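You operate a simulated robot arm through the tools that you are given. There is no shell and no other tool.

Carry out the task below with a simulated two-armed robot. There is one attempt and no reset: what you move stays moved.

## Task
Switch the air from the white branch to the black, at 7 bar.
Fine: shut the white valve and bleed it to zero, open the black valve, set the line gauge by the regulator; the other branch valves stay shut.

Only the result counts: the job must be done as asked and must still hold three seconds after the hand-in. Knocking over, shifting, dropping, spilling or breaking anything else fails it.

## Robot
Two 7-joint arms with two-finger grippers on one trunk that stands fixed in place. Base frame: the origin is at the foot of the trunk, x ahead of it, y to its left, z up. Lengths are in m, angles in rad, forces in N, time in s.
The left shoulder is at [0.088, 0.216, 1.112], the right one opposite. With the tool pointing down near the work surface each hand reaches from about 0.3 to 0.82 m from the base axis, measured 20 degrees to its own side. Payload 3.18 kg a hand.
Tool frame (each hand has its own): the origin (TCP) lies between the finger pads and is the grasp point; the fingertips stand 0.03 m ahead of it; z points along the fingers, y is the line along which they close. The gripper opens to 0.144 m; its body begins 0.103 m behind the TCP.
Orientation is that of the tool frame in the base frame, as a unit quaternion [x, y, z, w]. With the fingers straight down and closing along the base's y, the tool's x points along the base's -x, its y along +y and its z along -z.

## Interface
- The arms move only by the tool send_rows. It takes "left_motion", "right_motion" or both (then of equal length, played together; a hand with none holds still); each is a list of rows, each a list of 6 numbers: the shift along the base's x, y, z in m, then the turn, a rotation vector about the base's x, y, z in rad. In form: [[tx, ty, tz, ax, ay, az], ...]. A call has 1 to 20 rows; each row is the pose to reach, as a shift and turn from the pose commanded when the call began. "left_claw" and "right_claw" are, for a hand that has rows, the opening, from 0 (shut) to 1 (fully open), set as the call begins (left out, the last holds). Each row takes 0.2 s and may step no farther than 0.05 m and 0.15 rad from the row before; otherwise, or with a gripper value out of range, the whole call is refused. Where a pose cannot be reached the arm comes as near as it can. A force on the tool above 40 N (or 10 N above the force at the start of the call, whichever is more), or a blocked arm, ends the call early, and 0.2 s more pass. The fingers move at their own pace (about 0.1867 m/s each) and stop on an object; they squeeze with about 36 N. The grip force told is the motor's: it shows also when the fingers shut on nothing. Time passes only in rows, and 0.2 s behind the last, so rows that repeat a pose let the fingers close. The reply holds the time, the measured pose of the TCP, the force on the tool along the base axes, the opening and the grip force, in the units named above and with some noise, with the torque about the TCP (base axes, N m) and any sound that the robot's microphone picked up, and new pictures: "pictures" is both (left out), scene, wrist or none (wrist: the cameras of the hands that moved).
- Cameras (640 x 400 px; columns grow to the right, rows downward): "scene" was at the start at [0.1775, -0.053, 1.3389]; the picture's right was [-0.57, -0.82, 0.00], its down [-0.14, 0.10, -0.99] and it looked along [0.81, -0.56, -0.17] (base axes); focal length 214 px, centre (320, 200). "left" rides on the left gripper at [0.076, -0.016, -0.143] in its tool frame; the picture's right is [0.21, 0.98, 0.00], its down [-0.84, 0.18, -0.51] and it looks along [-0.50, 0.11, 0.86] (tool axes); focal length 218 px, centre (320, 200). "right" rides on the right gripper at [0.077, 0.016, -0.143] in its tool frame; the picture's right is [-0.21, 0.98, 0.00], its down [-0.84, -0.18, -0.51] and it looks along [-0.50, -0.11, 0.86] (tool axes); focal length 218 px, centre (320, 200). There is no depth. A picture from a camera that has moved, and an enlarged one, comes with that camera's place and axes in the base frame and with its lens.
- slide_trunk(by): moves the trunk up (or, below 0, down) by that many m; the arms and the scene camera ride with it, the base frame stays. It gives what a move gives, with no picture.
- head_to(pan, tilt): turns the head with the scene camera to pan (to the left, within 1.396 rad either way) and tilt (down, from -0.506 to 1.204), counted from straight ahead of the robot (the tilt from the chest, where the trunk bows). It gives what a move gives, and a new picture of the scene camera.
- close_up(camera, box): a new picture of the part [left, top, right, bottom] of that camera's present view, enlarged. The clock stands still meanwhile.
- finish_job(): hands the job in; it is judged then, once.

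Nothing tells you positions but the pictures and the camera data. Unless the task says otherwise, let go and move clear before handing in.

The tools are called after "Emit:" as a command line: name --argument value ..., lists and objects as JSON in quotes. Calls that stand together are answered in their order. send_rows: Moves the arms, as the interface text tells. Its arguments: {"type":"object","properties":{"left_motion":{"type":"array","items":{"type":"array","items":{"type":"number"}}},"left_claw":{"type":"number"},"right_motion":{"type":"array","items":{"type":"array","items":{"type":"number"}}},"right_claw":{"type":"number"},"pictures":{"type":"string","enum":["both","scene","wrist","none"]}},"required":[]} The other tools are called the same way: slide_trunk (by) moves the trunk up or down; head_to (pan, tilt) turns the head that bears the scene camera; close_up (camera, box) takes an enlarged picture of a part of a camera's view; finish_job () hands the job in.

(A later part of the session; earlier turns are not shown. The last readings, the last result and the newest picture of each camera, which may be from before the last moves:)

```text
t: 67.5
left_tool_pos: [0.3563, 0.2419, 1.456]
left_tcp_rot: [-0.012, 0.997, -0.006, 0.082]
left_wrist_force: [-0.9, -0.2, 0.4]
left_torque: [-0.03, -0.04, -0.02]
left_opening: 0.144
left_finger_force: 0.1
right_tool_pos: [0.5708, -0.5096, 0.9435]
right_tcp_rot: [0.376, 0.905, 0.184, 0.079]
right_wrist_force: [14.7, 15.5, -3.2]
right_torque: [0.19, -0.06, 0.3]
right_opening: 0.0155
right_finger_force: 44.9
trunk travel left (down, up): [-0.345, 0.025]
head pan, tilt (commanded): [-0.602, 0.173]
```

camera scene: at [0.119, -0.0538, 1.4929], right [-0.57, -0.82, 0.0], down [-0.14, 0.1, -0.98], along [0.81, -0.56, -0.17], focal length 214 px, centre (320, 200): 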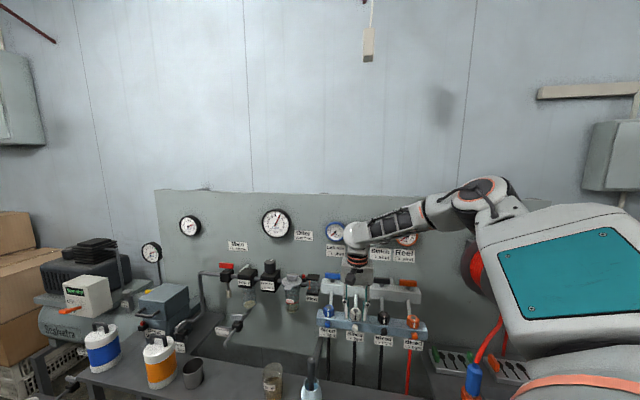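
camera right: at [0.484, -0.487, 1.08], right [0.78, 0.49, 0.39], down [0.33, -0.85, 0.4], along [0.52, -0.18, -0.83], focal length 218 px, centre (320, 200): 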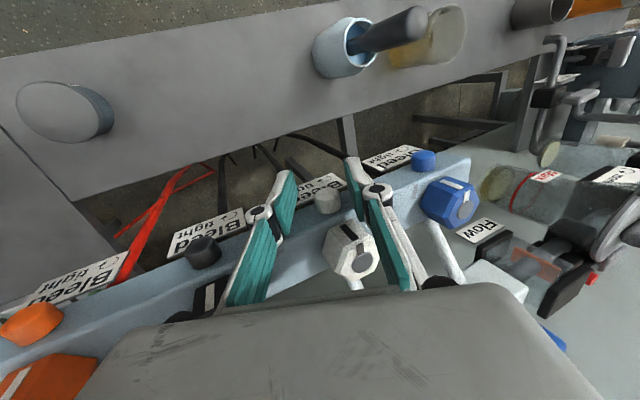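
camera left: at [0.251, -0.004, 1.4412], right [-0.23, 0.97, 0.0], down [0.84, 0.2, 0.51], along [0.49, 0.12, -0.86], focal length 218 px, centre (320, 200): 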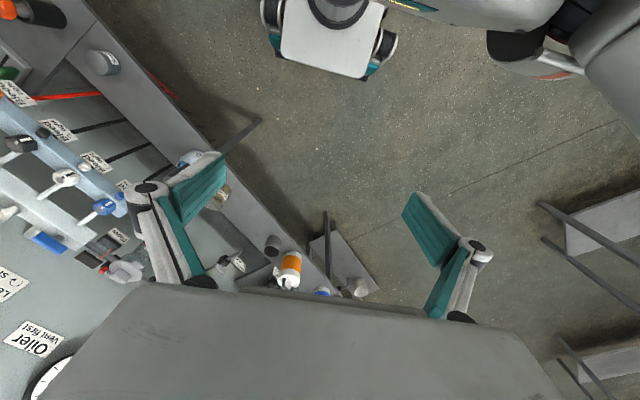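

The torque about the stub's axis is nearly nil both ways, so it appears to spin freely with the grip. I make several counter-clockwise strokes to see if it is a multi-turn bleed screw.

Emit:
send_rows --right_motion '[[0.001, 0.001, 0.0005, -0.0919, 0.0919, 0], [0.002, 0.002, 0.001, -0.1838, 0.1838, 0], [0.0025, 0.0025, 0.001, -0.2758, 0.2758, 0], [0.003, 0.003, 0.001, -0.3677, 0.3677, 0], [0.0035, 0.0035, 0.0005, -0.4596, 0.4596, 0]]' --right_claw 0 --pictures "none"

Emit:
send_rows --right_motion '[[0, 0, 0, 0, 0, 0], [-0.001, -0.001, 0, 0.0919, -0.0919, 0], [-0.002, -0.002, 0, 0.1838, -0.1838, 0], [-0.003, -0.003, -0.0005, 0.2758, -0.2758, 0], [-0.004, -0.004, -0.0005, 0.3677, -0.3677, 0], [-0.0045, -0.0045, -0.001, 0.4596, -0.4596, 0]]' --right_claw 0.25 --pictures "none"

Emit:
send_rows --right_motion '[[0, 0, 0, 0, 0, 0], [0, 0, 0, 0, 0, 0], [0.001, 0.001, 0.0005, -0.0919, 0.0919, 0], [0.002, 0.002, 0.001, -0.1838, 0.1838, 0], [0.0025, 0.0025, 0.001, -0.2758, 0.2758, 0], [0.003, 0.003, 0.001, -0.3677, 0.3677, 0], [0.0035, 0.0035, 0.0005, -0.4596, 0.4596, 0]]' --right_claw 0 --pictures "none"

Emit:
close_up --camera "scene" --box '[310, 210, 410, 272]'

Emit:
close_up --camera "right" --box '[240, 120, 400, 220]'

```text
t: 68.7
left_tool_pos: [0.3552, 0.2428, 1.4549]
left_tcp_rot: [-0.013, 0.996, -0.006, 0.084]
left_wrist_force: [-0.3, 0.6, 0.1]
left_torque: [-0.03, 0.03, -0.04]
left_opening: 0.1441
left_finger_force: 0.1
right_tool_pos: [0.5733, -0.5084, 0.9431]
right_tcp_rot: [0.382, 0.916, -0.118, -0.047]
right_wrist_force: [8.5, 8.6, 5.4]
right_torque: [-0.47, -0.4, 0.21]
right_opening: 0.0159
right_finger_force: 45.5
trunk travel left (down, up): [-0.345, 0.025]
head pan, tilt (commanded): [-0.602, 0.173]
```

```text
t: 70.1
left_tool_pos: [0.352, 0.2387, 1.4552]
left_tcp_rot: [-0.012, 0.996, -0.005, 0.083]
left_wrist_force: [-1.5, -0.1, 0.2]
left_torque: [0.02, -0.02, 0.01]
left_opening: 0.1439
left_finger_force: 0.0
right_tool_pos: [0.5666, -0.5132, 0.9411]
right_tcp_rot: [0.375, 0.905, 0.185, 0.079]
right_wrist_force: [-0.4, 0.3, 0.1]
right_torque: [-0.01, -0.01, -0.01]
right_opening: 0.036
right_finger_force: 0.0
trunk travel left (down, up): [-0.345, 0.025]
head pan, tilt (commanded): [-0.602, 0.173]
```

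```text
t: 71.7
left_tool_pos: [0.3545, 0.2418, 1.4553]
left_tcp_rot: [-0.012, 0.997, -0.006, 0.082]
left_wrist_force: [0.4, -0.4, 0.0]
left_torque: [0.02, -0.01, -0.01]
left_opening: 0.144
left_finger_force: 0.0
right_tool_pos: [0.5719, -0.5084, 0.9415]
right_tcp_rot: [0.382, 0.916, -0.116, -0.045]
right_wrist_force: [9.7, 10.4, 4.7]
right_torque: [-0.46, -0.4, 0.26]
right_opening: 0.0157
right_finger_force: 44.7
trunk travel left (down, up): [-0.345, 0.025]
head pan, tilt (commanded): [-0.602, 0.173]
```

```text
6.40 times, centred on (360, 241) of scene
camera zoom: at [0.1183, -0.0507, 1.4931], right [-0.57, -0.82, 0.0], down [-0.14, 0.1, -0.99], along [0.81, -0.56, -0.17], focal length 1373 px, centre (64, -62)
```

zoom: 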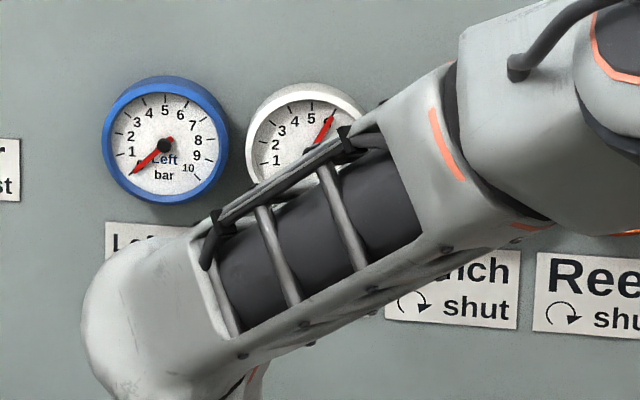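

```text
4.00 times, centred on (320, 170) of right
camera zoom: at [0.5526, -0.417, 1.0755], right [0.82, 0.52, -0.24], down [0.56, -0.63, 0.54], along [0.13, -0.58, -0.81], focal length 873 px, centre (320, 320)
```

zoom: 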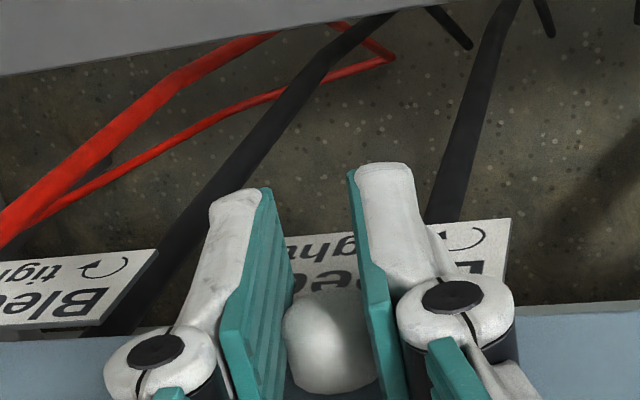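

Still 6. A different thought: perhaps the white valve is not entirely shut, so the branch stays fed. I release the stub, lift away, and measure the white handle's angle against the others.

Emit:
send_rows --right_motion '[[0, 0, 0, 0, 0, 0], [0, 0, 0, 0, 0, 0], [-0.003, 0.003, 0.02, 0.06, -0.06, 0], [-0.006, 0.006, 0.05, 0.12, -0.12, 0], [-0.01, 0.01, 0.09, 0.17, -0.17, 0], [-0.01, 0.01, 0.13, 0.17, -0.17, 0]]' --right_claw 0.3 --pictures "both"

Emit:
close_up --camera "right" --box '[160, 150, 480, 290]'

Emit:
close_up --camera "scene" --box '[310, 255, 430, 330]'

```text
t: 73.1
left_tool_pos: [0.3541, 0.2406, 1.4564]
left_tcp_rot: [-0.013, 0.996, -0.006, 0.083]
left_wrist_force: [0.4, -0.1, 0.3]
left_torque: [-0.03, 0.02, -0.04]
left_opening: 0.1441
left_finger_force: 0.1
right_tool_pos: [0.5631, -0.4978, 1.0713]
right_tcp_rot: [0.385, 0.923, -0.006, 0.0]
right_wrist_force: [-1.2, 0.1, 1.2]
right_torque: [-0.02, 0.0, -0.01]
right_opening: 0.0431
right_finger_force: 0.1
trunk travel left (down, up): [-0.345, 0.025]
head pan, tilt (commanded): [-0.602, 0.173]
camera scene: at [0.1172, -0.0516, 1.4932], right [-0.57, -0.82, 0.0], down [-0.14, 0.1, -0.99], along [0.81, -0.56, -0.17], focal length 214 px, centre (320, 200)
camera right: at [0.5191, -0.4303, 1.2148], right [0.84, 0.54, -0.01], down [0.47, -0.72, 0.51], along [0.27, -0.43, -0.86], focal length 218 px, centre (320, 200)
```

scene: 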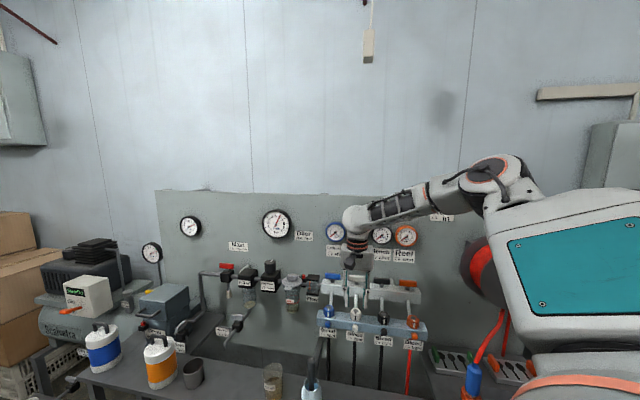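
right: 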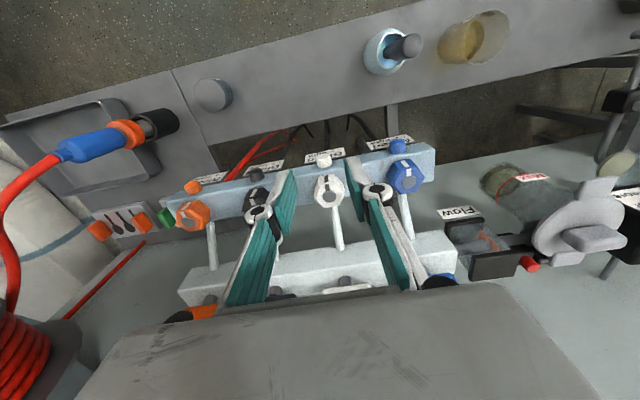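

```text
2.00 times, centred on (320, 220) of right
camera zoom: at [0.5191, -0.4303, 1.2148], right [0.84, 0.54, -0.01], down [0.47, -0.72, 0.51], along [0.27, -0.43, -0.86], focal length 436 px, centre (320, 160)
```

zoom: 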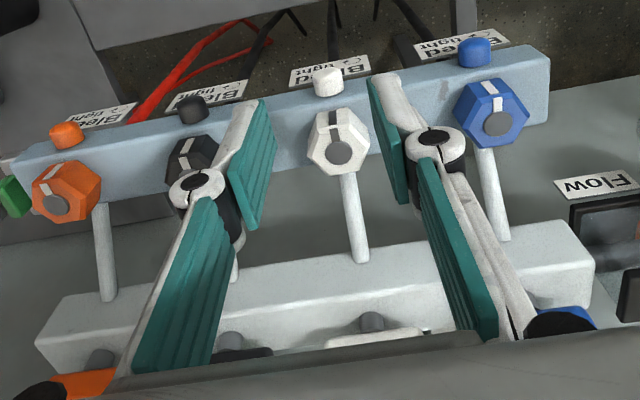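

```text
5.33 times, centred on (370, 292) of scene
camera zoom: at [0.1172, -0.0516, 1.4932], right [-0.57, -0.82, 0.0], down [-0.14, 0.1, -0.99], along [0.81, -0.56, -0.17], focal length 1144 px, centre (53, -293)
```

zoom: 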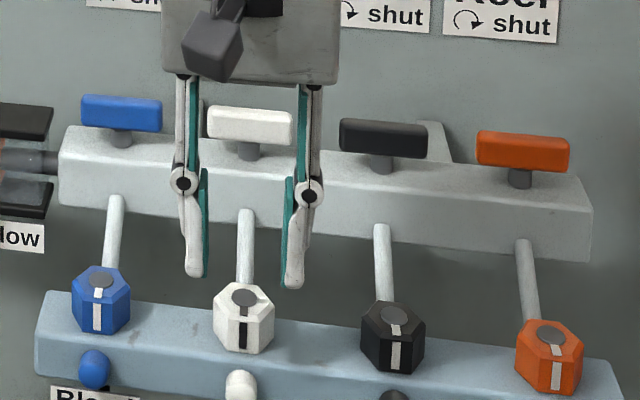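

Emit:
close_up --camera "scene" --box '[340, 268, 380, 293]'

Emit:
close_up --camera "scene" --box '[318, 265, 358, 290]'

Emit:
close_up --camera "scene" --box '[362, 268, 402, 293]'

```text
16.00 times, centred on (360, 280) of scene
camera zoom: at [0.1172, -0.0516, 1.4932], right [-0.57, -0.82, 0.0], down [-0.14, 0.1, -0.99], along [0.81, -0.56, -0.17], focal length 3432 px, centre (-320, -1088)
```

zoom: 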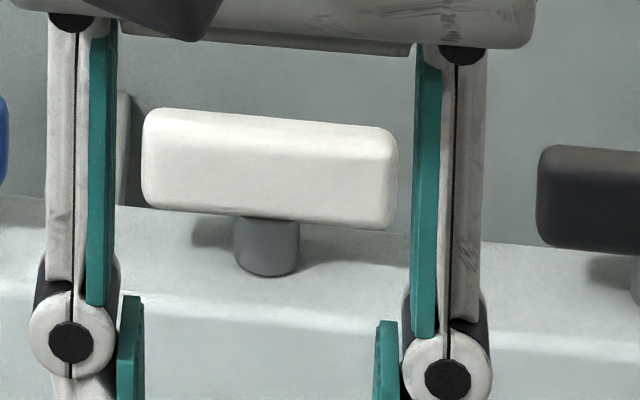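

```text
16.00 times, centred on (338, 278) of scene
camera zoom: at [0.1172, -0.0516, 1.4932], right [-0.57, -0.82, 0.0], down [-0.14, 0.1, -0.99], along [0.81, -0.56, -0.17], focal length 3432 px, centre (32, -1040)
```

zoom: 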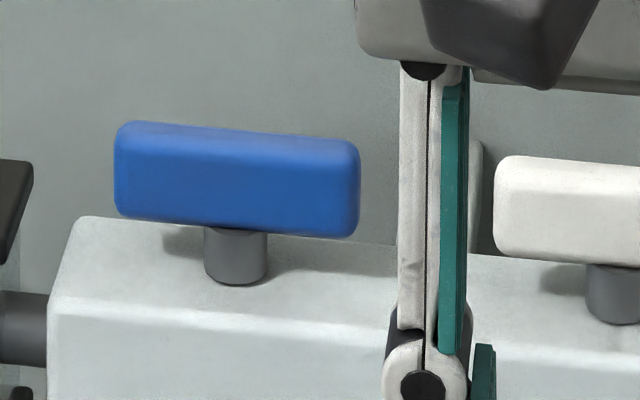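

```text
16.00 times, centred on (382, 280) of scene
camera zoom: at [0.1172, -0.0516, 1.4932], right [-0.57, -0.82, 0.0], down [-0.14, 0.1, -0.99], along [0.81, -0.56, -0.17], focal length 3432 px, centre (-672, -1088)
```

zoom: 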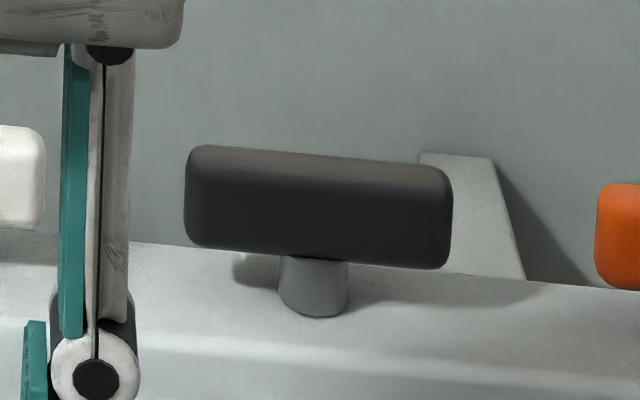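

The white handle is parallel to the others, so the valve is fully shut. I move the arm aside to see the white gauge clearly.

Emit:
send_rows --right_motion '[[-0.015, -0.03, 0.02, 0, 0, 0], [-0.03, -0.06, 0.04, 0, 0, 0], [-0.045, -0.09, 0.06, 0, 0, 0], [-0.06, -0.12, 0.06, 0, 0, 0]]' --pictures "scene"

Emit:
close_up --camera "scene" --box '[325, 210, 405, 260]'

Emit:
close_up --camera "scene" --box '[250, 200, 330, 250]'

```text
t: 74.1
left_tool_pos: [0.3542, 0.2364, 1.4561]
left_tcp_rot: [-0.012, 0.996, -0.005, 0.084]
left_wrist_force: [0.3, 0.3, 0.9]
left_torque: [0.03, 0.01, -0.02]
left_opening: 0.1441
left_finger_force: 0.0
right_tool_pos: [0.5038, -0.6192, 1.1341]
right_tcp_rot: [0.384, 0.923, -0.004, -0.001]
right_wrist_force: [0.5, -0.9, 0.9]
right_torque: [0.05, 0.01, 0.0]
right_opening: 0.0432
right_finger_force: 0.0
trunk travel left (down, up): [-0.345, 0.025]
head pan, tilt (commanded): [-0.602, 0.173]
camera scene: at [0.1171, -0.0539, 1.4931], right [-0.57, -0.82, 0.0], down [-0.14, 0.1, -0.99], along [0.81, -0.56, -0.17], focal length 214 px, centre (320, 200)
```

scene: 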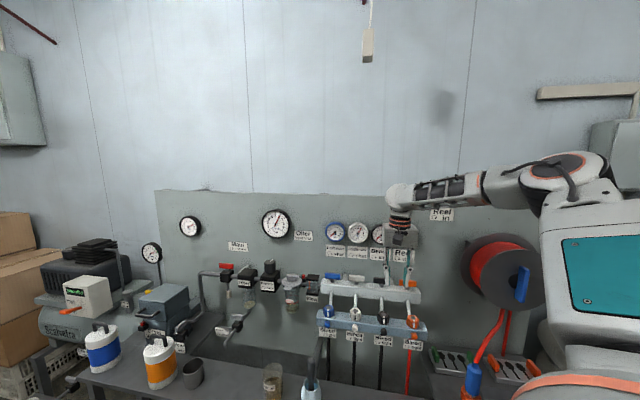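

```text
8.00 times, centred on (365, 235) of scene
camera zoom: at [0.1171, -0.0539, 1.4931], right [-0.57, -0.82, 0.0], down [-0.14, 0.1, -0.99], along [0.81, -0.56, -0.17], focal length 1716 px, centre (-40, -80)
```

zoom: 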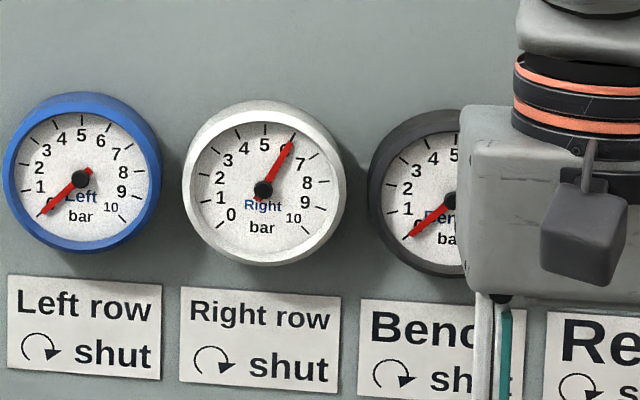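

```text
8.00 times, centred on (290, 225) of scene
camera zoom: at [0.1171, -0.0539, 1.4931], right [-0.57, -0.82, 0.0], down [-0.14, 0.1, -0.99], along [0.81, -0.56, -0.17], focal length 1716 px, centre (560, 0)
```

zoom: 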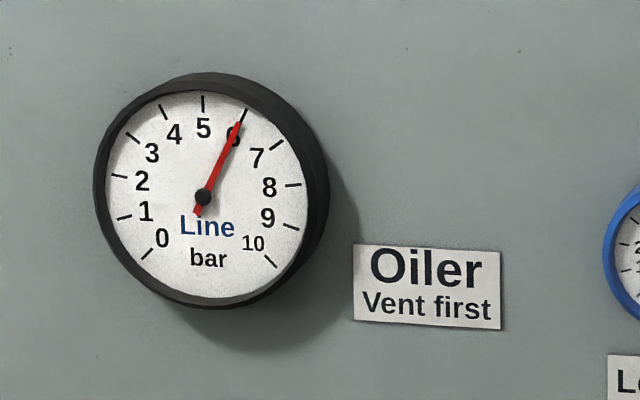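

White is still at 6. To understand the bleed fittings better I want a low frontal view; I bring the left hand's camera down in front of the panel (well clear of everything).

Emit:
send_rows --left_motion '[[0.008, -0.024, -0.038, -0.011, -0.077, -0.045], [0.016, -0.047, -0.076, -0.022, -0.154, -0.09], [0.025, -0.071, -0.114, -0.033, -0.231, -0.134], [0.033, -0.095, -0.152, -0.045, -0.309, -0.179], [0.041, -0.118, -0.19, -0.056, -0.386, -0.224], [0.05, -0.142, -0.229, -0.067, -0.463, -0.269], [0.058, -0.165, -0.267, -0.078, -0.54, -0.313], [0.066, -0.189, -0.305, -0.089, -0.617, -0.358]]' --pictures "both"

```text
t: 75.9
left_tool_pos: [0.4222, 0.048, 1.1511]
left_tcp_rot: [0.161, 0.909, -0.067, 0.378]
left_wrist_force: [-0.1, -0.6, -0.9]
left_torque: [0.01, 0.0, 0.02]
left_opening: 0.1438
left_finger_force: 0.1
right_tool_pos: [0.5041, -0.6195, 1.1328]
right_tcp_rot: [0.385, 0.923, -0.004, 0.0]
right_wrist_force: [-0.7, -1.0, -0.3]
right_torque: [0.02, 0.02, -0.02]
right_opening: 0.043
right_finger_force: 0.0
trunk travel left (down, up): [-0.345, 0.025]
head pan, tilt (commanded): [-0.602, 0.173]
camera scene: at [0.1179, -0.0541, 1.493], right [-0.57, -0.82, 0.0], down [-0.14, 0.1, -0.99], along [0.81, -0.56, -0.17], focal length 214 px, centre (320, 200)
camera left: at [0.2706, 0.0864, 1.1989], right [0.2, 0.97, -0.15], down [0.28, 0.09, 0.96], along [0.94, -0.23, -0.26], focal length 218 px, centre (320, 200)
```

scene: 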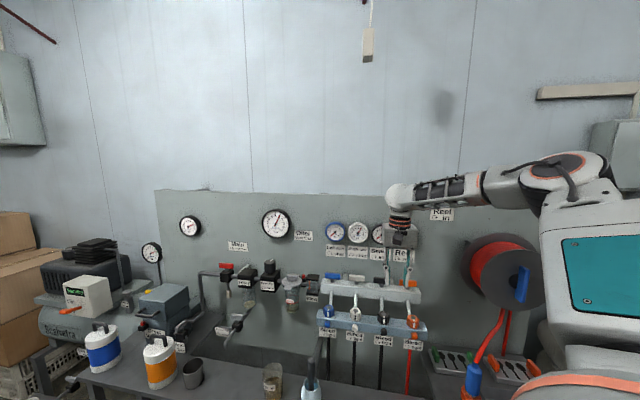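
left: 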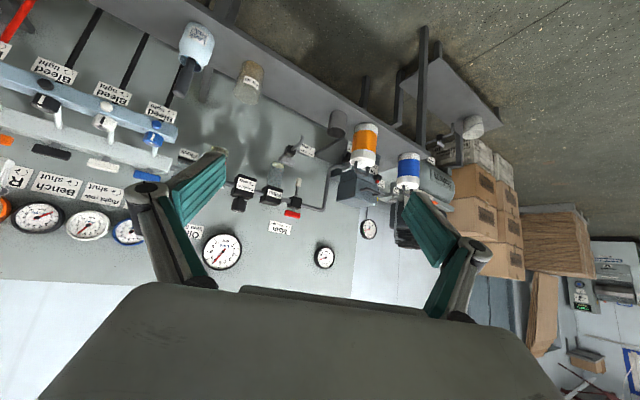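

The left camera already sees the bleeds from a lower angle. I zoom in there.

Emit:
close_up --camera "left" --box '[70, 70, 198, 150]'

Emit:
close_up --camera "left" --box '[0, 50, 96, 110]'

```text
5.00 times, centred on (134, 110) of left
camera zoom: at [0.2706, 0.0864, 1.1989], right [0.2, 0.97, -0.15], down [0.28, 0.09, 0.96], along [0.94, -0.23, -0.26], focal length 1091 px, centre (1250, 650)
```

zoom: 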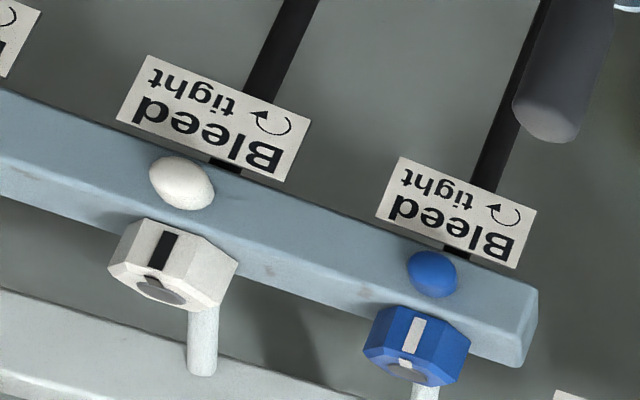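

```text
6.67 times, centred on (48, 80) of left
camera zoom: at [0.2706, 0.0864, 1.1989], right [0.2, 0.97, -0.15], down [0.28, 0.09, 0.96], along [0.94, -0.23, -0.26], focal length 1455 px, centre (2133, 1000)
```

zoom: 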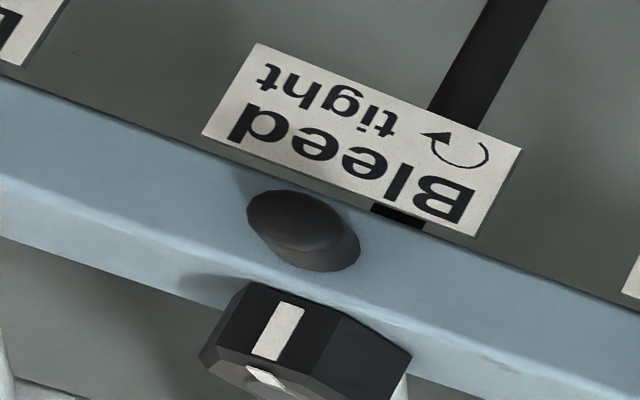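

From this side nothing new appears (hex on top, plain stub in front, label beneath). As a cheap test I press gently on the grey disc on top of the white hex with closed fingertips, in case it is a plunger.

Emit:
send_rows --right_motion '[[0.02, 0.02, 0, 0, 0, 0], [0.05, 0.045, 0, 0, 0, 0], [0.075, 0.065, -0.02, 0, 0, 0], [0.095, 0.0835, -0.06, 0, 0, 0], [0.095, 0.0835, -0.1, 0, 0, 0]]' --right_claw 0 --pictures "wrist"

Emit:
close_up --camera "scene" --box '[320, 280, 400, 330]'

```text
t: 77.1
left_tool_pos: [0.422, 0.0498, 1.1518]
left_tcp_rot: [0.16, 0.91, -0.067, 0.378]
left_wrist_force: [0.0, 0.2, -0.1]
left_torque: [0.06, 0.0, 0.05]
left_opening: 0.144
left_finger_force: 0.1
right_tool_pos: [0.5971, -0.5366, 1.0327]
right_tcp_rot: [0.383, 0.924, -0.005, -0.001]
right_wrist_force: [0.5, -0.2, 0.8]
right_torque: [0.02, 0.01, 0.02]
right_opening: 0.0002
right_finger_force: 31.3
trunk travel left (down, up): [-0.345, 0.025]
head pan, tilt (commanded): [-0.602, 0.173]
camera right: at [0.5537, -0.4697, 1.1758], right [0.84, 0.54, -0.01], down [0.47, -0.72, 0.51], along [0.27, -0.43, -0.86], focal length 218 px, centre (320, 200)
```

right: 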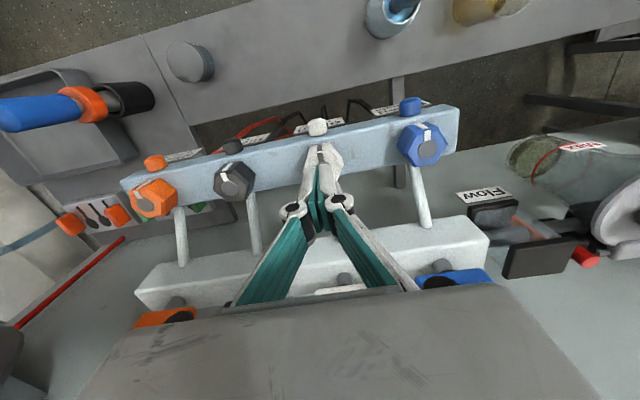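

```text
8.00 times, centred on (360, 305) of scene
camera zoom: at [0.1173, -0.0541, 1.4931], right [-0.57, -0.82, 0.0], down [-0.14, 0.1, -0.99], along [0.81, -0.56, -0.17], focal length 1716 px, centre (0, -640)
```

zoom: 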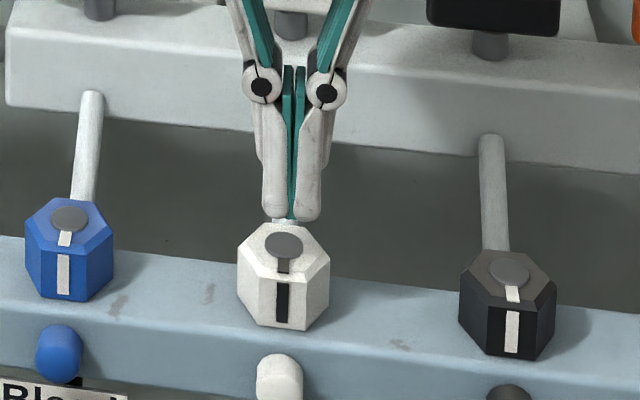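

Emit:
send_rows --right_motion '[[0, 0, -0.01, 0, 0, 0], [0, 0, -0.017, 0, 0, 0], [0, 0, -0.021, 0, 0, 0]]' --pictures "none"

```text
t: 77.9
left_tool_pos: [0.4224, 0.0513, 1.1521]
left_tcp_rot: [0.161, 0.909, -0.067, 0.377]
left_wrist_force: [0.9, 0.4, -0.3]
left_torque: [0.0, 0.03, 0.03]
left_opening: 0.1439
left_finger_force: 0.2
right_tool_pos: [0.5959, -0.5367, 1.0124]
right_tcp_rot: [0.385, 0.923, -0.004, 0.001]
right_wrist_force: [-0.5, -1.2, -0.3]
right_torque: [0.0, 0.0, 0.02]
right_opening: 0.0002
right_finger_force: 30.8
trunk travel left (down, up): [-0.345, 0.025]
head pan, tilt (commanded): [-0.602, 0.173]
```

Emit:
send_rows --right_motion '[[0, 0, -0.004, 0, 0, 0], [0, 0, -0.008, 0, 0, 0]]' --pictures "none"

Emit:
close_up --camera "scene" --box '[320, 280, 400, 330]'

```text
t: 78.5
left_tool_pos: [0.4199, 0.0527, 1.1533]
left_tcp_rot: [0.16, 0.909, -0.066, 0.379]
left_wrist_force: [0.4, -0.2, 0.3]
left_torque: [-0.02, 0.0, 0.01]
left_opening: 0.1443
left_finger_force: 0.1
right_tool_pos: [0.5971, -0.5366, 1.0099]
right_tcp_rot: [0.385, 0.923, -0.004, 0.005]
right_wrist_force: [-3.5, -7.2, 37.0]
right_torque: [0.14, 0.4, -0.03]
right_opening: 0.0062
right_finger_force: 30.8
trunk travel left (down, up): [-0.345, 0.025]
head pan, tilt (commanded): [-0.602, 0.173]
```

```text
8.00 times, centred on (360, 305) of scene
camera zoom: at [0.1137, -0.051, 1.4939], right [-0.57, -0.82, 0.0], down [-0.14, 0.1, -0.99], along [0.81, -0.56, -0.17], focal length 1716 px, centre (0, -640)
```

zoom: 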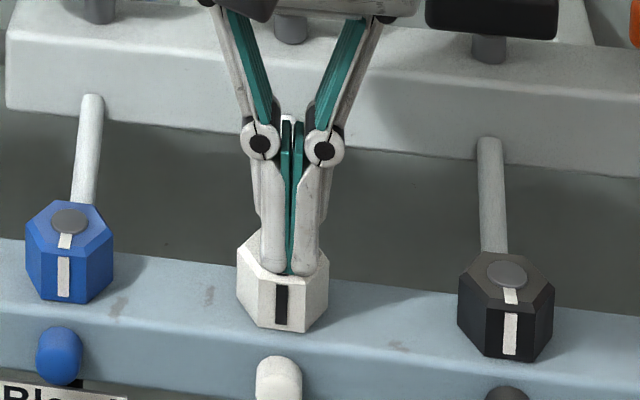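

The top is solid (37 N, no movement). I back off and re-test the stub with the pads set deeper on its cylindrical part, to get a meaningful torque reading.

Emit:
send_rows --right_motion '[[0, 0, 0.01, 0, 0, 0], [0, 0, 0.03, 0, 0, 0], [-0.013, 0.013, 0.03, 0, 0, 0], [-0.026, 0.026, 0.03, 0, 0, 0], [-0.026, 0.026, 0.01, 0, 0, 0], [-0.026, 0.026, -0.03, 0, 0, 0], [-0.026, 0.026, -0.068, 0, 0, 0]]' --right_claw 0.3 --pictures "none"

```text
t: 80.1
left_tool_pos: [0.4232, 0.0499, 1.1508]
left_tcp_rot: [0.162, 0.91, -0.066, 0.377]
left_wrist_force: [0.6, 0.3, 0.3]
left_torque: [0.05, 0.03, 0.02]
left_opening: 0.1443
left_finger_force: 0.1
right_tool_pos: [0.5696, -0.5111, 0.933]
right_tcp_rot: [0.384, 0.923, -0.004, 0.0]
right_wrist_force: [0.0, -0.2, -0.1]
right_torque: [0.02, -0.01, -0.02]
right_opening: 0.0431
right_finger_force: 0.0
trunk travel left (down, up): [-0.345, 0.025]
head pan, tilt (commanded): [-0.602, 0.173]
```

Emit:
send_rows --right_motion '[[0.005, -0.0007, 0, 0, 0, 0], [0.005, -0.0007, 0, 0, 0, 0]]' --right_claw 0.3 --pictures "wrist"

Emit:
close_up --camera "left" --box '[60, 50, 188, 130]'

Emit:
send_rows --right_motion '[[0, 0, 0, 0, 0, 0], [0, 0, 0, 0, 0, 0], [0, 0, 0, 0, 0, 0]]' --right_claw 0 --pictures "none"

Emit:
send_rows --right_motion '[[0, 0, 0, -0.0707, 0.0707, 0], [0, 0, 0, -0.1414, 0.1414, 0]]' --pictures "none"

Emit:
close_up --camera "left" --box '[60, 50, 188, 130]'

```text
t: 80.7
left_tool_pos: [0.4214, 0.0511, 1.1518]
left_tcp_rot: [0.161, 0.91, -0.067, 0.377]
left_wrist_force: [1.0, 0.7, -0.3]
left_torque: [0.04, -0.02, 0.01]
left_opening: 0.144
left_finger_force: 0.1
right_tool_pos: [0.5736, -0.5123, 0.9347]
right_tcp_rot: [0.384, 0.923, -0.004, 0.0]
right_wrist_force: [-1.4, 0.2, 0.7]
right_torque: [0.02, -0.03, 0.01]
right_opening: 0.0435
right_finger_force: 0.1
trunk travel left (down, up): [-0.345, 0.025]
head pan, tilt (commanded): [-0.602, 0.173]
camera right: at [0.5304, -0.4444, 1.077], right [0.84, 0.54, -0.01], down [0.47, -0.72, 0.51], along [0.27, -0.43, -0.86], focal length 218 px, centre (320, 200)
```

right: 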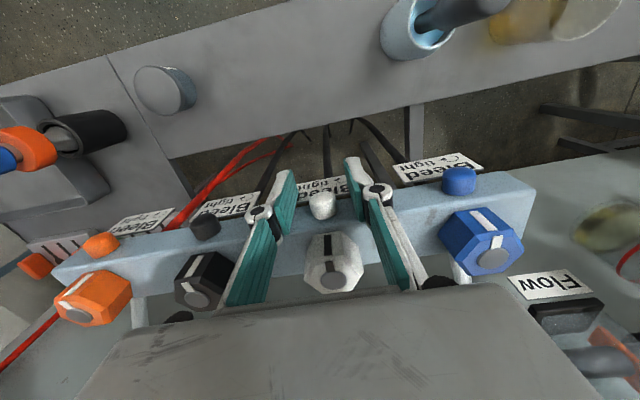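

```text
5.00 times, centred on (124, 90) of left
camera zoom: at [0.2699, 0.0876, 1.1995], right [0.2, 0.97, -0.15], down [0.28, 0.09, 0.96], along [0.94, -0.23, -0.26], focal length 1091 px, centre (1300, 750)
```

zoom: 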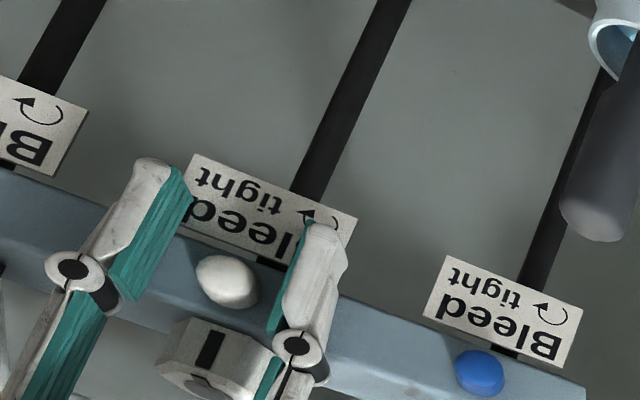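

```text
t: 81.5
left_tool_pos: [0.4219, 0.0501, 1.1509]
left_tcp_rot: [0.161, 0.909, -0.067, 0.378]
left_wrist_force: [0.0, 1.1, -0.6]
left_torque: [0.01, 0.01, -0.01]
left_opening: 0.1439
left_finger_force: 0.1
right_tool_pos: [0.5743, -0.511, 0.9354]
right_tcp_rot: [0.385, 0.923, -0.004, 0.0]
right_wrist_force: [3.7, 4.3, -2.8]
right_torque: [-0.01, 0.04, 0.09]
right_opening: 0.015
right_finger_force: 44.1
trunk travel left (down, up): [-0.345, 0.025]
head pan, tilt (commanded): [-0.602, 0.173]
```

```text
t: 82.1
left_tool_pos: [0.4217, 0.0506, 1.1506]
left_tcp_rot: [0.16, 0.909, -0.067, 0.378]
left_wrist_force: [-0.2, 0.0, -0.5]
left_torque: [-0.01, 0.0, 0.0]
left_opening: 0.144
left_finger_force: 0.0
right_tool_pos: [0.574, -0.5119, 0.9343]
right_tcp_rot: [0.383, 0.918, -0.098, -0.038]
right_wrist_force: [0.4, 0.8, 1.9]
right_torque: [-0.16, -0.22, 0.04]
right_opening: 0.0161
right_finger_force: 45.5
trunk travel left (down, up): [-0.345, 0.025]
head pan, tilt (commanded): [-0.602, 0.173]
```

```text
5.00 times, centred on (124, 90) of left
camera zoom: at [0.2703, 0.0876, 1.1994], right [0.2, 0.97, -0.15], down [0.28, 0.09, 0.95], along [0.94, -0.23, -0.26], focal length 1091 px, centre (1300, 750)
```

zoom: 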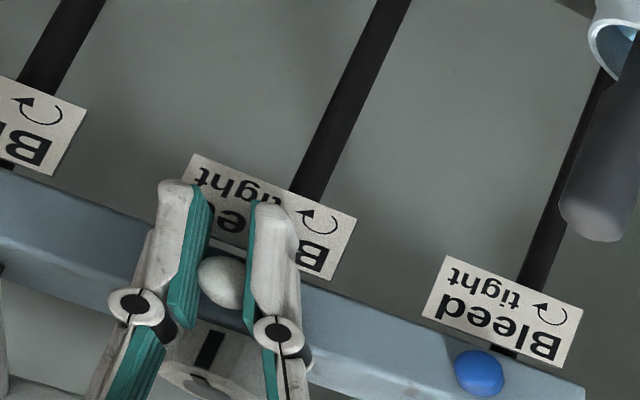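

The pads just ride around the stub – it is not a turning part. A useful check now is whether the white gauge follows the line pressure, so I'll go on to the regulator (needed anyway) and watch white. First release and retreat upward.

Emit:
send_rows --right_motion '[[0, 0, 0, 0, 0, 0], [0, 0, 0, 0.05, -0.05, 0], [-0.006, 0.006, 0.02, 0.1, -0.1, 0], [-0.012, 0.012, 0.06, 0.14, -0.14, 0], [-0.015, 0.015, 0.1, 0.14, -0.14, 0], [-0.015, 0.015, 0.14, 0.14, -0.14, 0], [-0.015, 0.015, 0.18, 0.14, -0.14, 0]]' --right_claw 0.3 --pictures "none"

Emit:
close_up --camera "scene" --box '[230, 245, 310, 295]'

Emit:
close_up --camera "left" --box '[160, 130, 320, 230]'

Emit:
close_up --camera "right" --box '[440, 130, 640, 255]'

```text
t: 83.7
left_tool_pos: [0.421, 0.0518, 1.1519]
left_tcp_rot: [0.16, 0.909, -0.067, 0.378]
left_wrist_force: [0.7, 0.2, 0.8]
left_torque: [0.0, -0.02, -0.02]
left_opening: 0.144
left_finger_force: 0.0
right_tool_pos: [0.5604, -0.4932, 1.1166]
right_tcp_rot: [0.385, 0.923, -0.005, 0.0]
right_wrist_force: [0.6, 0.1, 1.0]
right_torque: [-0.02, 0.01, 0.02]
right_opening: 0.0432
right_finger_force: 0.0
trunk travel left (down, up): [-0.345, 0.025]
head pan, tilt (commanded): [-0.602, 0.173]
```

```text
8.00 times, centred on (270, 270) of scene
camera zoom: at [0.1168, -0.0519, 1.4932], right [-0.57, -0.82, 0.0], down [-0.14, 0.1, -0.99], along [0.81, -0.56, -0.17], focal length 1716 px, centre (720, -360)
```

zoom: 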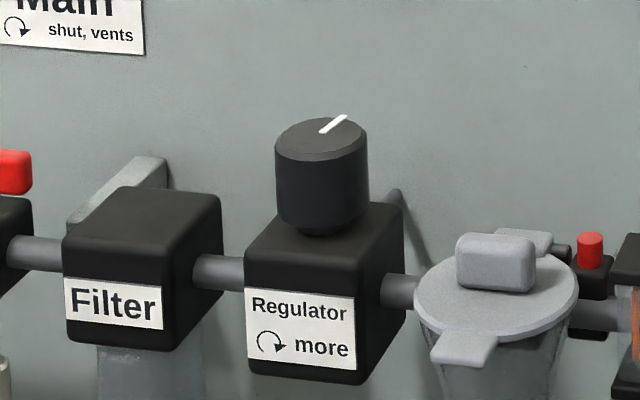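

```text
4.00 times, centred on (240, 180) of left
camera zoom: at [0.2699, 0.0883, 1.1995], right [0.2, 0.97, -0.15], down [0.28, 0.09, 0.96], along [0.94, -0.23, -0.26], focal length 873 px, centre (640, 280)
```

zoom: 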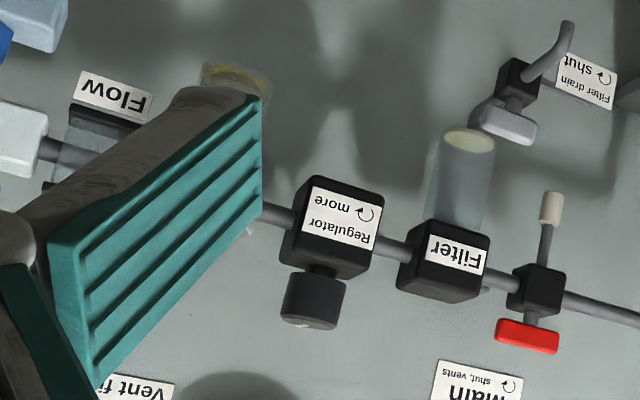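

```text
3.20 times, centred on (540, 192) of right
camera zoom: at [0.5169, -0.4254, 1.2591], right [0.84, 0.54, -0.01], down [0.47, -0.72, 0.51], along [0.27, -0.44, -0.86], focal length 698 px, centre (-384, 224)
```

zoom: 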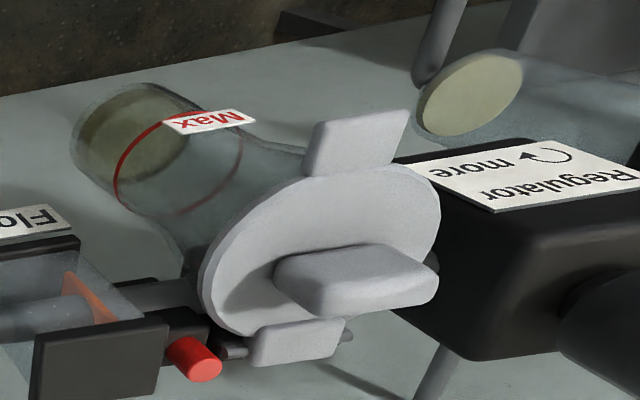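

I've located the regulator knob at about [0.935, −0.36, 1.05–1.08] with its index toward the wall. It needs more reach, so I'll raise the right hand clear and lower the trunk back.

Emit:
send_rows --right_motion '[[-0.01, 0, 0.04, 0, 0, 0], [-0.02, 0, 0.08, 0, 0, 0], [-0.03, 0, 0.12, 0, 0, 0], [-0.045, 0, 0.16, 0, 0, 0], [-0.06, 0, 0.2, 0, 0, 0]]' --left_motion '[[0, 0.02, 0.03, 0, 0, 0], [0, 0.04, 0.06, 0, 0, 0], [0, 0.06, 0.09, 0, 0, 0], [0, 0.08, 0.12, 0, 0, 0], [0, 0.1, 0.15, 0, 0, 0]]' --pictures "none"

Emit:
slide_trunk --by -0.15

Emit:
close_up --camera "scene" --box '[0, 0, 640, 400]'

```text
t: 84.9
left_tool_pos: [0.4217, 0.1516, 1.3019]
left_tcp_rot: [0.161, 0.909, -0.068, 0.378]
left_wrist_force: [0.2, -0.1, -0.1]
left_torque: [-0.05, 0.0, 0.04]
left_opening: 0.1439
left_finger_force: 0.1
left hand out of reach, approached as far as the arm can: row 1
right_tool_pos: [0.513, -0.497, 1.277]
right_tcp_rot: [0.384, 0.923, -0.006, 0.0]
right_wrist_force: [-0.3, 1.0, -0.4]
right_torque: [-0.03, 0.0, 0.03]
right_opening: 0.0431
right_finger_force: 0.0
right hand out of reach, approached as far as the arm can: row 5
trunk travel left (down, up): [-0.345, 0.025]
head pan, tilt (commanded): [-0.602, 0.173]
```

```text
t: 86.7
left_tool_pos: [0.4201, 0.1502, 1.1527]
left_tcp_rot: [0.161, 0.909, -0.067, 0.379]
left_wrist_force: [0.3, 0.1, -0.6]
left_torque: [-0.01, -0.03, -0.03]
left_opening: 0.1438
left_finger_force: 0.1
right_tool_pos: [0.5282, -0.4975, 1.0949]
right_tcp_rot: [0.384, 0.923, -0.018, -0.032]
right_wrist_force: [-0.2, 0.8, 0.1]
right_torque: [0.02, -0.04, -0.02]
right_opening: 0.0428
right_finger_force: 0.1
trunk travel left (down, up): [-0.195, 0.175]
head pan, tilt (commanded): [-0.602, 0.173]
```

```text
1.00 times, centred on (320, 200) of scene (not enlarged: the box is as wide or as high as the picture)
camera zoom: at [0.1762, -0.0527, 1.3395], right [-0.57, -0.82, 0.0], down [-0.14, 0.1, -0.99], along [0.81, -0.56, -0.17], focal length 214 px, centre (320, 200)
```

zoom: 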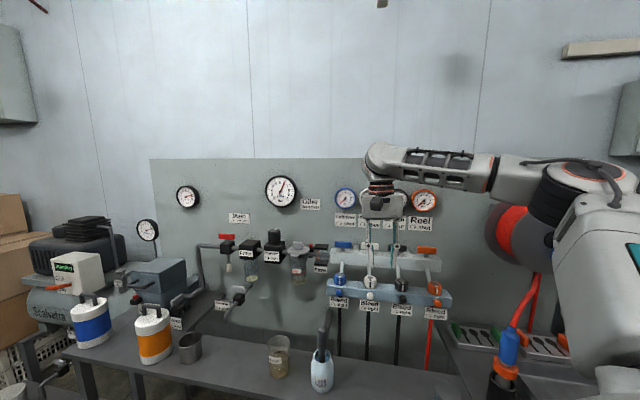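

The trunk is back at its original height. I bring the right hand up and toward the regulator, turning to face it (yaw −20°, 45° tilt) on the way.

Emit:
send_rows --right_motion '[[0.009, 0.006, 0.02, -0.05, -0.092, 0.055], [0.018, 0.012, 0.04, -0.101, -0.184, 0.109], [0.027, 0.018, 0.06, -0.151, -0.276, 0.164], [0.036, 0.024, 0.08, -0.202, -0.368, 0.218], [0.045, 0.03, 0.095, -0.252, -0.46, 0.273], [0.054, 0.036, 0.105, -0.303, -0.552, 0.328], [0.063, 0.042, 0.105, -0.353, -0.644, 0.382], [0.072, 0.0475, 0.105, -0.404, -0.736, 0.437]]' --right_claw 0.5 --pictures "scene"

```text
t: 88.5
left_tool_pos: [0.4205, 0.149, 1.1506]
left_tcp_rot: [0.16, 0.91, -0.066, 0.378]
left_wrist_force: [-0.3, -0.5, 0.1]
left_torque: [-0.03, -0.02, -0.02]
left_opening: 0.1439
left_finger_force: 0.0
right_tool_pos: [0.5991, -0.4514, 1.1986]
right_tcp_rot: [0.161, 0.91, -0.068, 0.377]
right_wrist_force: [-0.8, -0.8, -0.1]
right_torque: [-0.01, -0.04, 0.01]
right_opening: 0.072
right_finger_force: 0.2
trunk travel left (down, up): [-0.195, 0.175]
head pan, tilt (commanded): [-0.602, 0.173]
camera scene: at [0.1774, -0.0529, 1.339], right [-0.57, -0.82, 0.0], down [-0.14, 0.1, -0.99], along [0.81, -0.56, -0.17], focal length 214 px, centre (320, 200)
```

scene: 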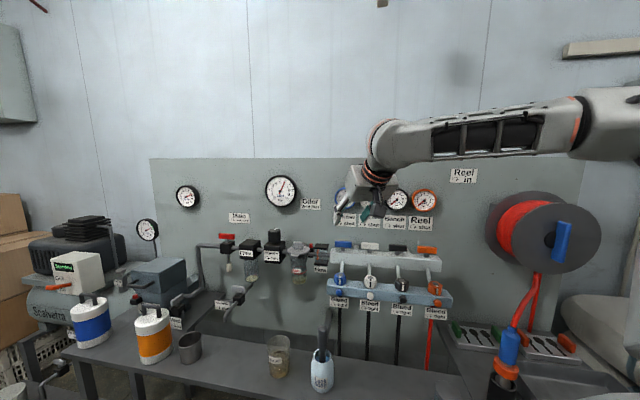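

Emit:
send_rows --right_motion '[[0.029, 0.012, 0, -0.006, -0.075, 0.073], [0.057, 0.025, 0, -0.013, -0.151, 0.147], [0.086, 0.037, -0.01, -0.019, -0.226, 0.22], [0.115, 0.049, -0.03, -0.025, -0.301, 0.294], [0.144, 0.062, -0.05, -0.031, -0.376, 0.367], [0.172, 0.074, -0.065, -0.038, -0.452, 0.441], [0.201, 0.0864, -0.0786, -0.044, -0.527, 0.514]]' --pictures "both"

```text
t: 90.0
left_tool_pos: [0.4207, 0.1512, 1.1508]
left_tcp_rot: [0.16, 0.91, -0.067, 0.377]
left_wrist_force: [0.5, 1.1, -0.8]
left_torque: [0.02, 0.03, -0.02]
left_opening: 0.1438
left_finger_force: 0.2
right_tool_pos: [0.8043, -0.3623, 1.1166]
right_tcp_rot: [-0.07, 0.791, 0.054, 0.605]
right_wrist_force: [0.2, 0.5, -0.6]
right_torque: [0.02, -0.01, 0.05]
right_opening: 0.072
right_finger_force: 0.1
trunk travel left (down, up): [-0.195, 0.175]
head pan, tilt (commanded): [-0.602, 0.173]
camera scene: at [0.1789, -0.0536, 1.3385], right [-0.57, -0.82, 0.0], down [-0.14, 0.1, -0.98], along [0.81, -0.56, -0.17], focal length 214 px, centre (320, 200)
camera right: at [0.644, -0.3729, 1.0806], right [-0.12, 0.97, 0.2], down [-0.23, -0.23, 0.95], along [0.97, 0.06, 0.25], focal length 218 px, centre (320, 200)
```

scene: 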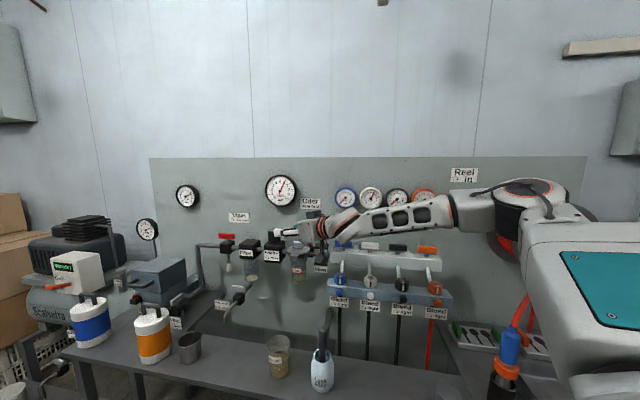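
right: 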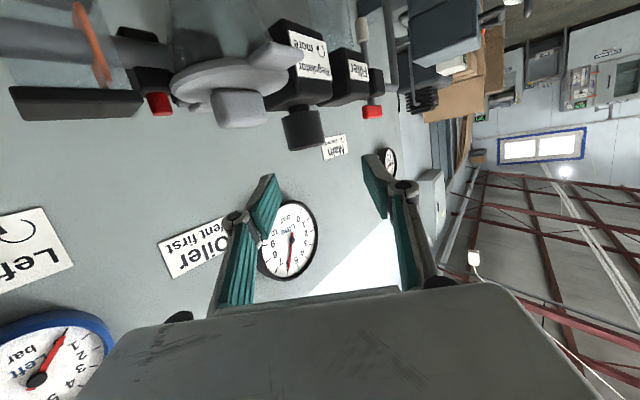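

The wrist view confirms the knob at about [0.935, −0.357, top 1.075], line gauge visible. I tilt to 60° and move to a pre-grasp just in front of it, staying above the oiler cap.

Emit:
send_rows --right_motion '[[0.018, -0.005, -0.014, -0.019, 0.084, 0.028], [0.036, -0.01, -0.028, -0.038, 0.168, 0.056], [0.0547, -0.0147, -0.0416, -0.057, 0.2526, 0.0843]]' --right_claw 0.45 --pictures "both"

Emit:
close_up --camera "right" --box '[220, 60, 420, 185]'

Emit:
close_up --camera "scene" --box '[220, 205, 348, 285]'

```text
t: 90.8
left_tool_pos: [0.4216, 0.1483, 1.1506]
left_tcp_rot: [0.161, 0.91, -0.067, 0.376]
left_wrist_force: [0.7, 0.1, 0.0]
left_torque: [0.04, 0.02, 0.02]
left_opening: 0.1441
left_finger_force: 0.0
right_tool_pos: [0.8468, -0.3825, 1.0884]
right_tcp_rot: [-0.094, 0.843, 0.049, 0.527]
right_wrist_force: [0.1, 0.1, 0.3]
right_torque: [0.04, -0.04, 0.02]
right_opening: 0.0651
right_finger_force: 0.1
right hand out of reach, approached as far as the arm can: row 3
trunk travel left (down, up): [-0.195, 0.175]
head pan, tilt (commanded): [-0.602, 0.173]
camera scene: at [0.1782, -0.054, 1.3387], right [-0.57, -0.82, 0.0], down [-0.14, 0.1, -0.99], along [0.81, -0.56, -0.17], focal length 214 px, centre (320, 200)
camera right: at [0.6842, -0.3995, 1.0823], right [-0.12, 0.98, 0.17], down [-0.05, -0.18, 0.98], along [0.99, 0.11, 0.07], focal length 218 px, centre (320, 200)
```

scene: 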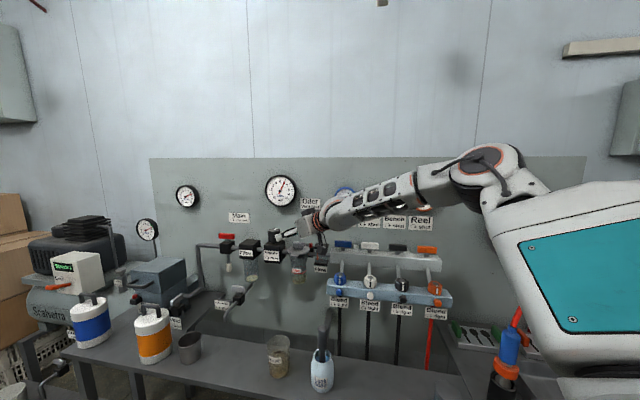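
right: 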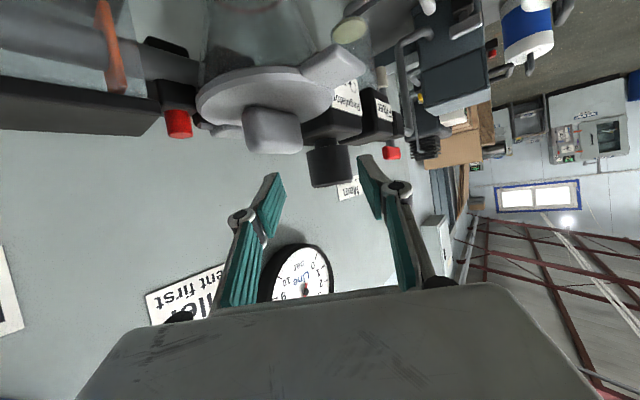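

```text
3.20 times, centred on (320, 122) of right
camera zoom: at [0.6842, -0.3995, 1.0823], right [-0.12, 0.98, 0.17], down [-0.05, -0.18, 0.98], along [0.99, 0.11, 0.07], focal length 698 px, centre (320, 448)
```

zoom: 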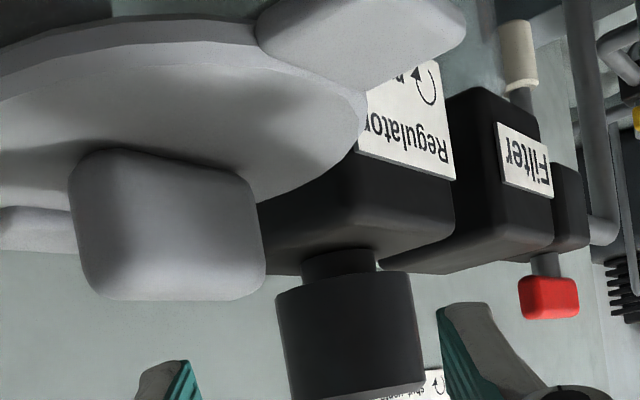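

```text
5.00 times, centred on (284, 245) of scene
camera zoom: at [0.1782, -0.054, 1.3387], right [-0.57, -0.82, 0.0], down [-0.14, 0.1, -0.99], along [0.81, -0.56, -0.17], focal length 1072 px, centre (500, -25)
```

zoom: 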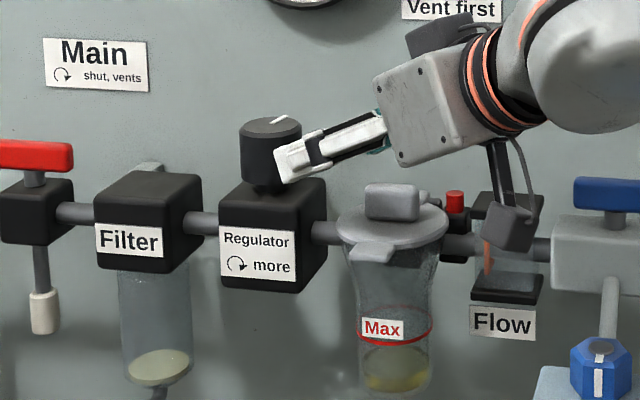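

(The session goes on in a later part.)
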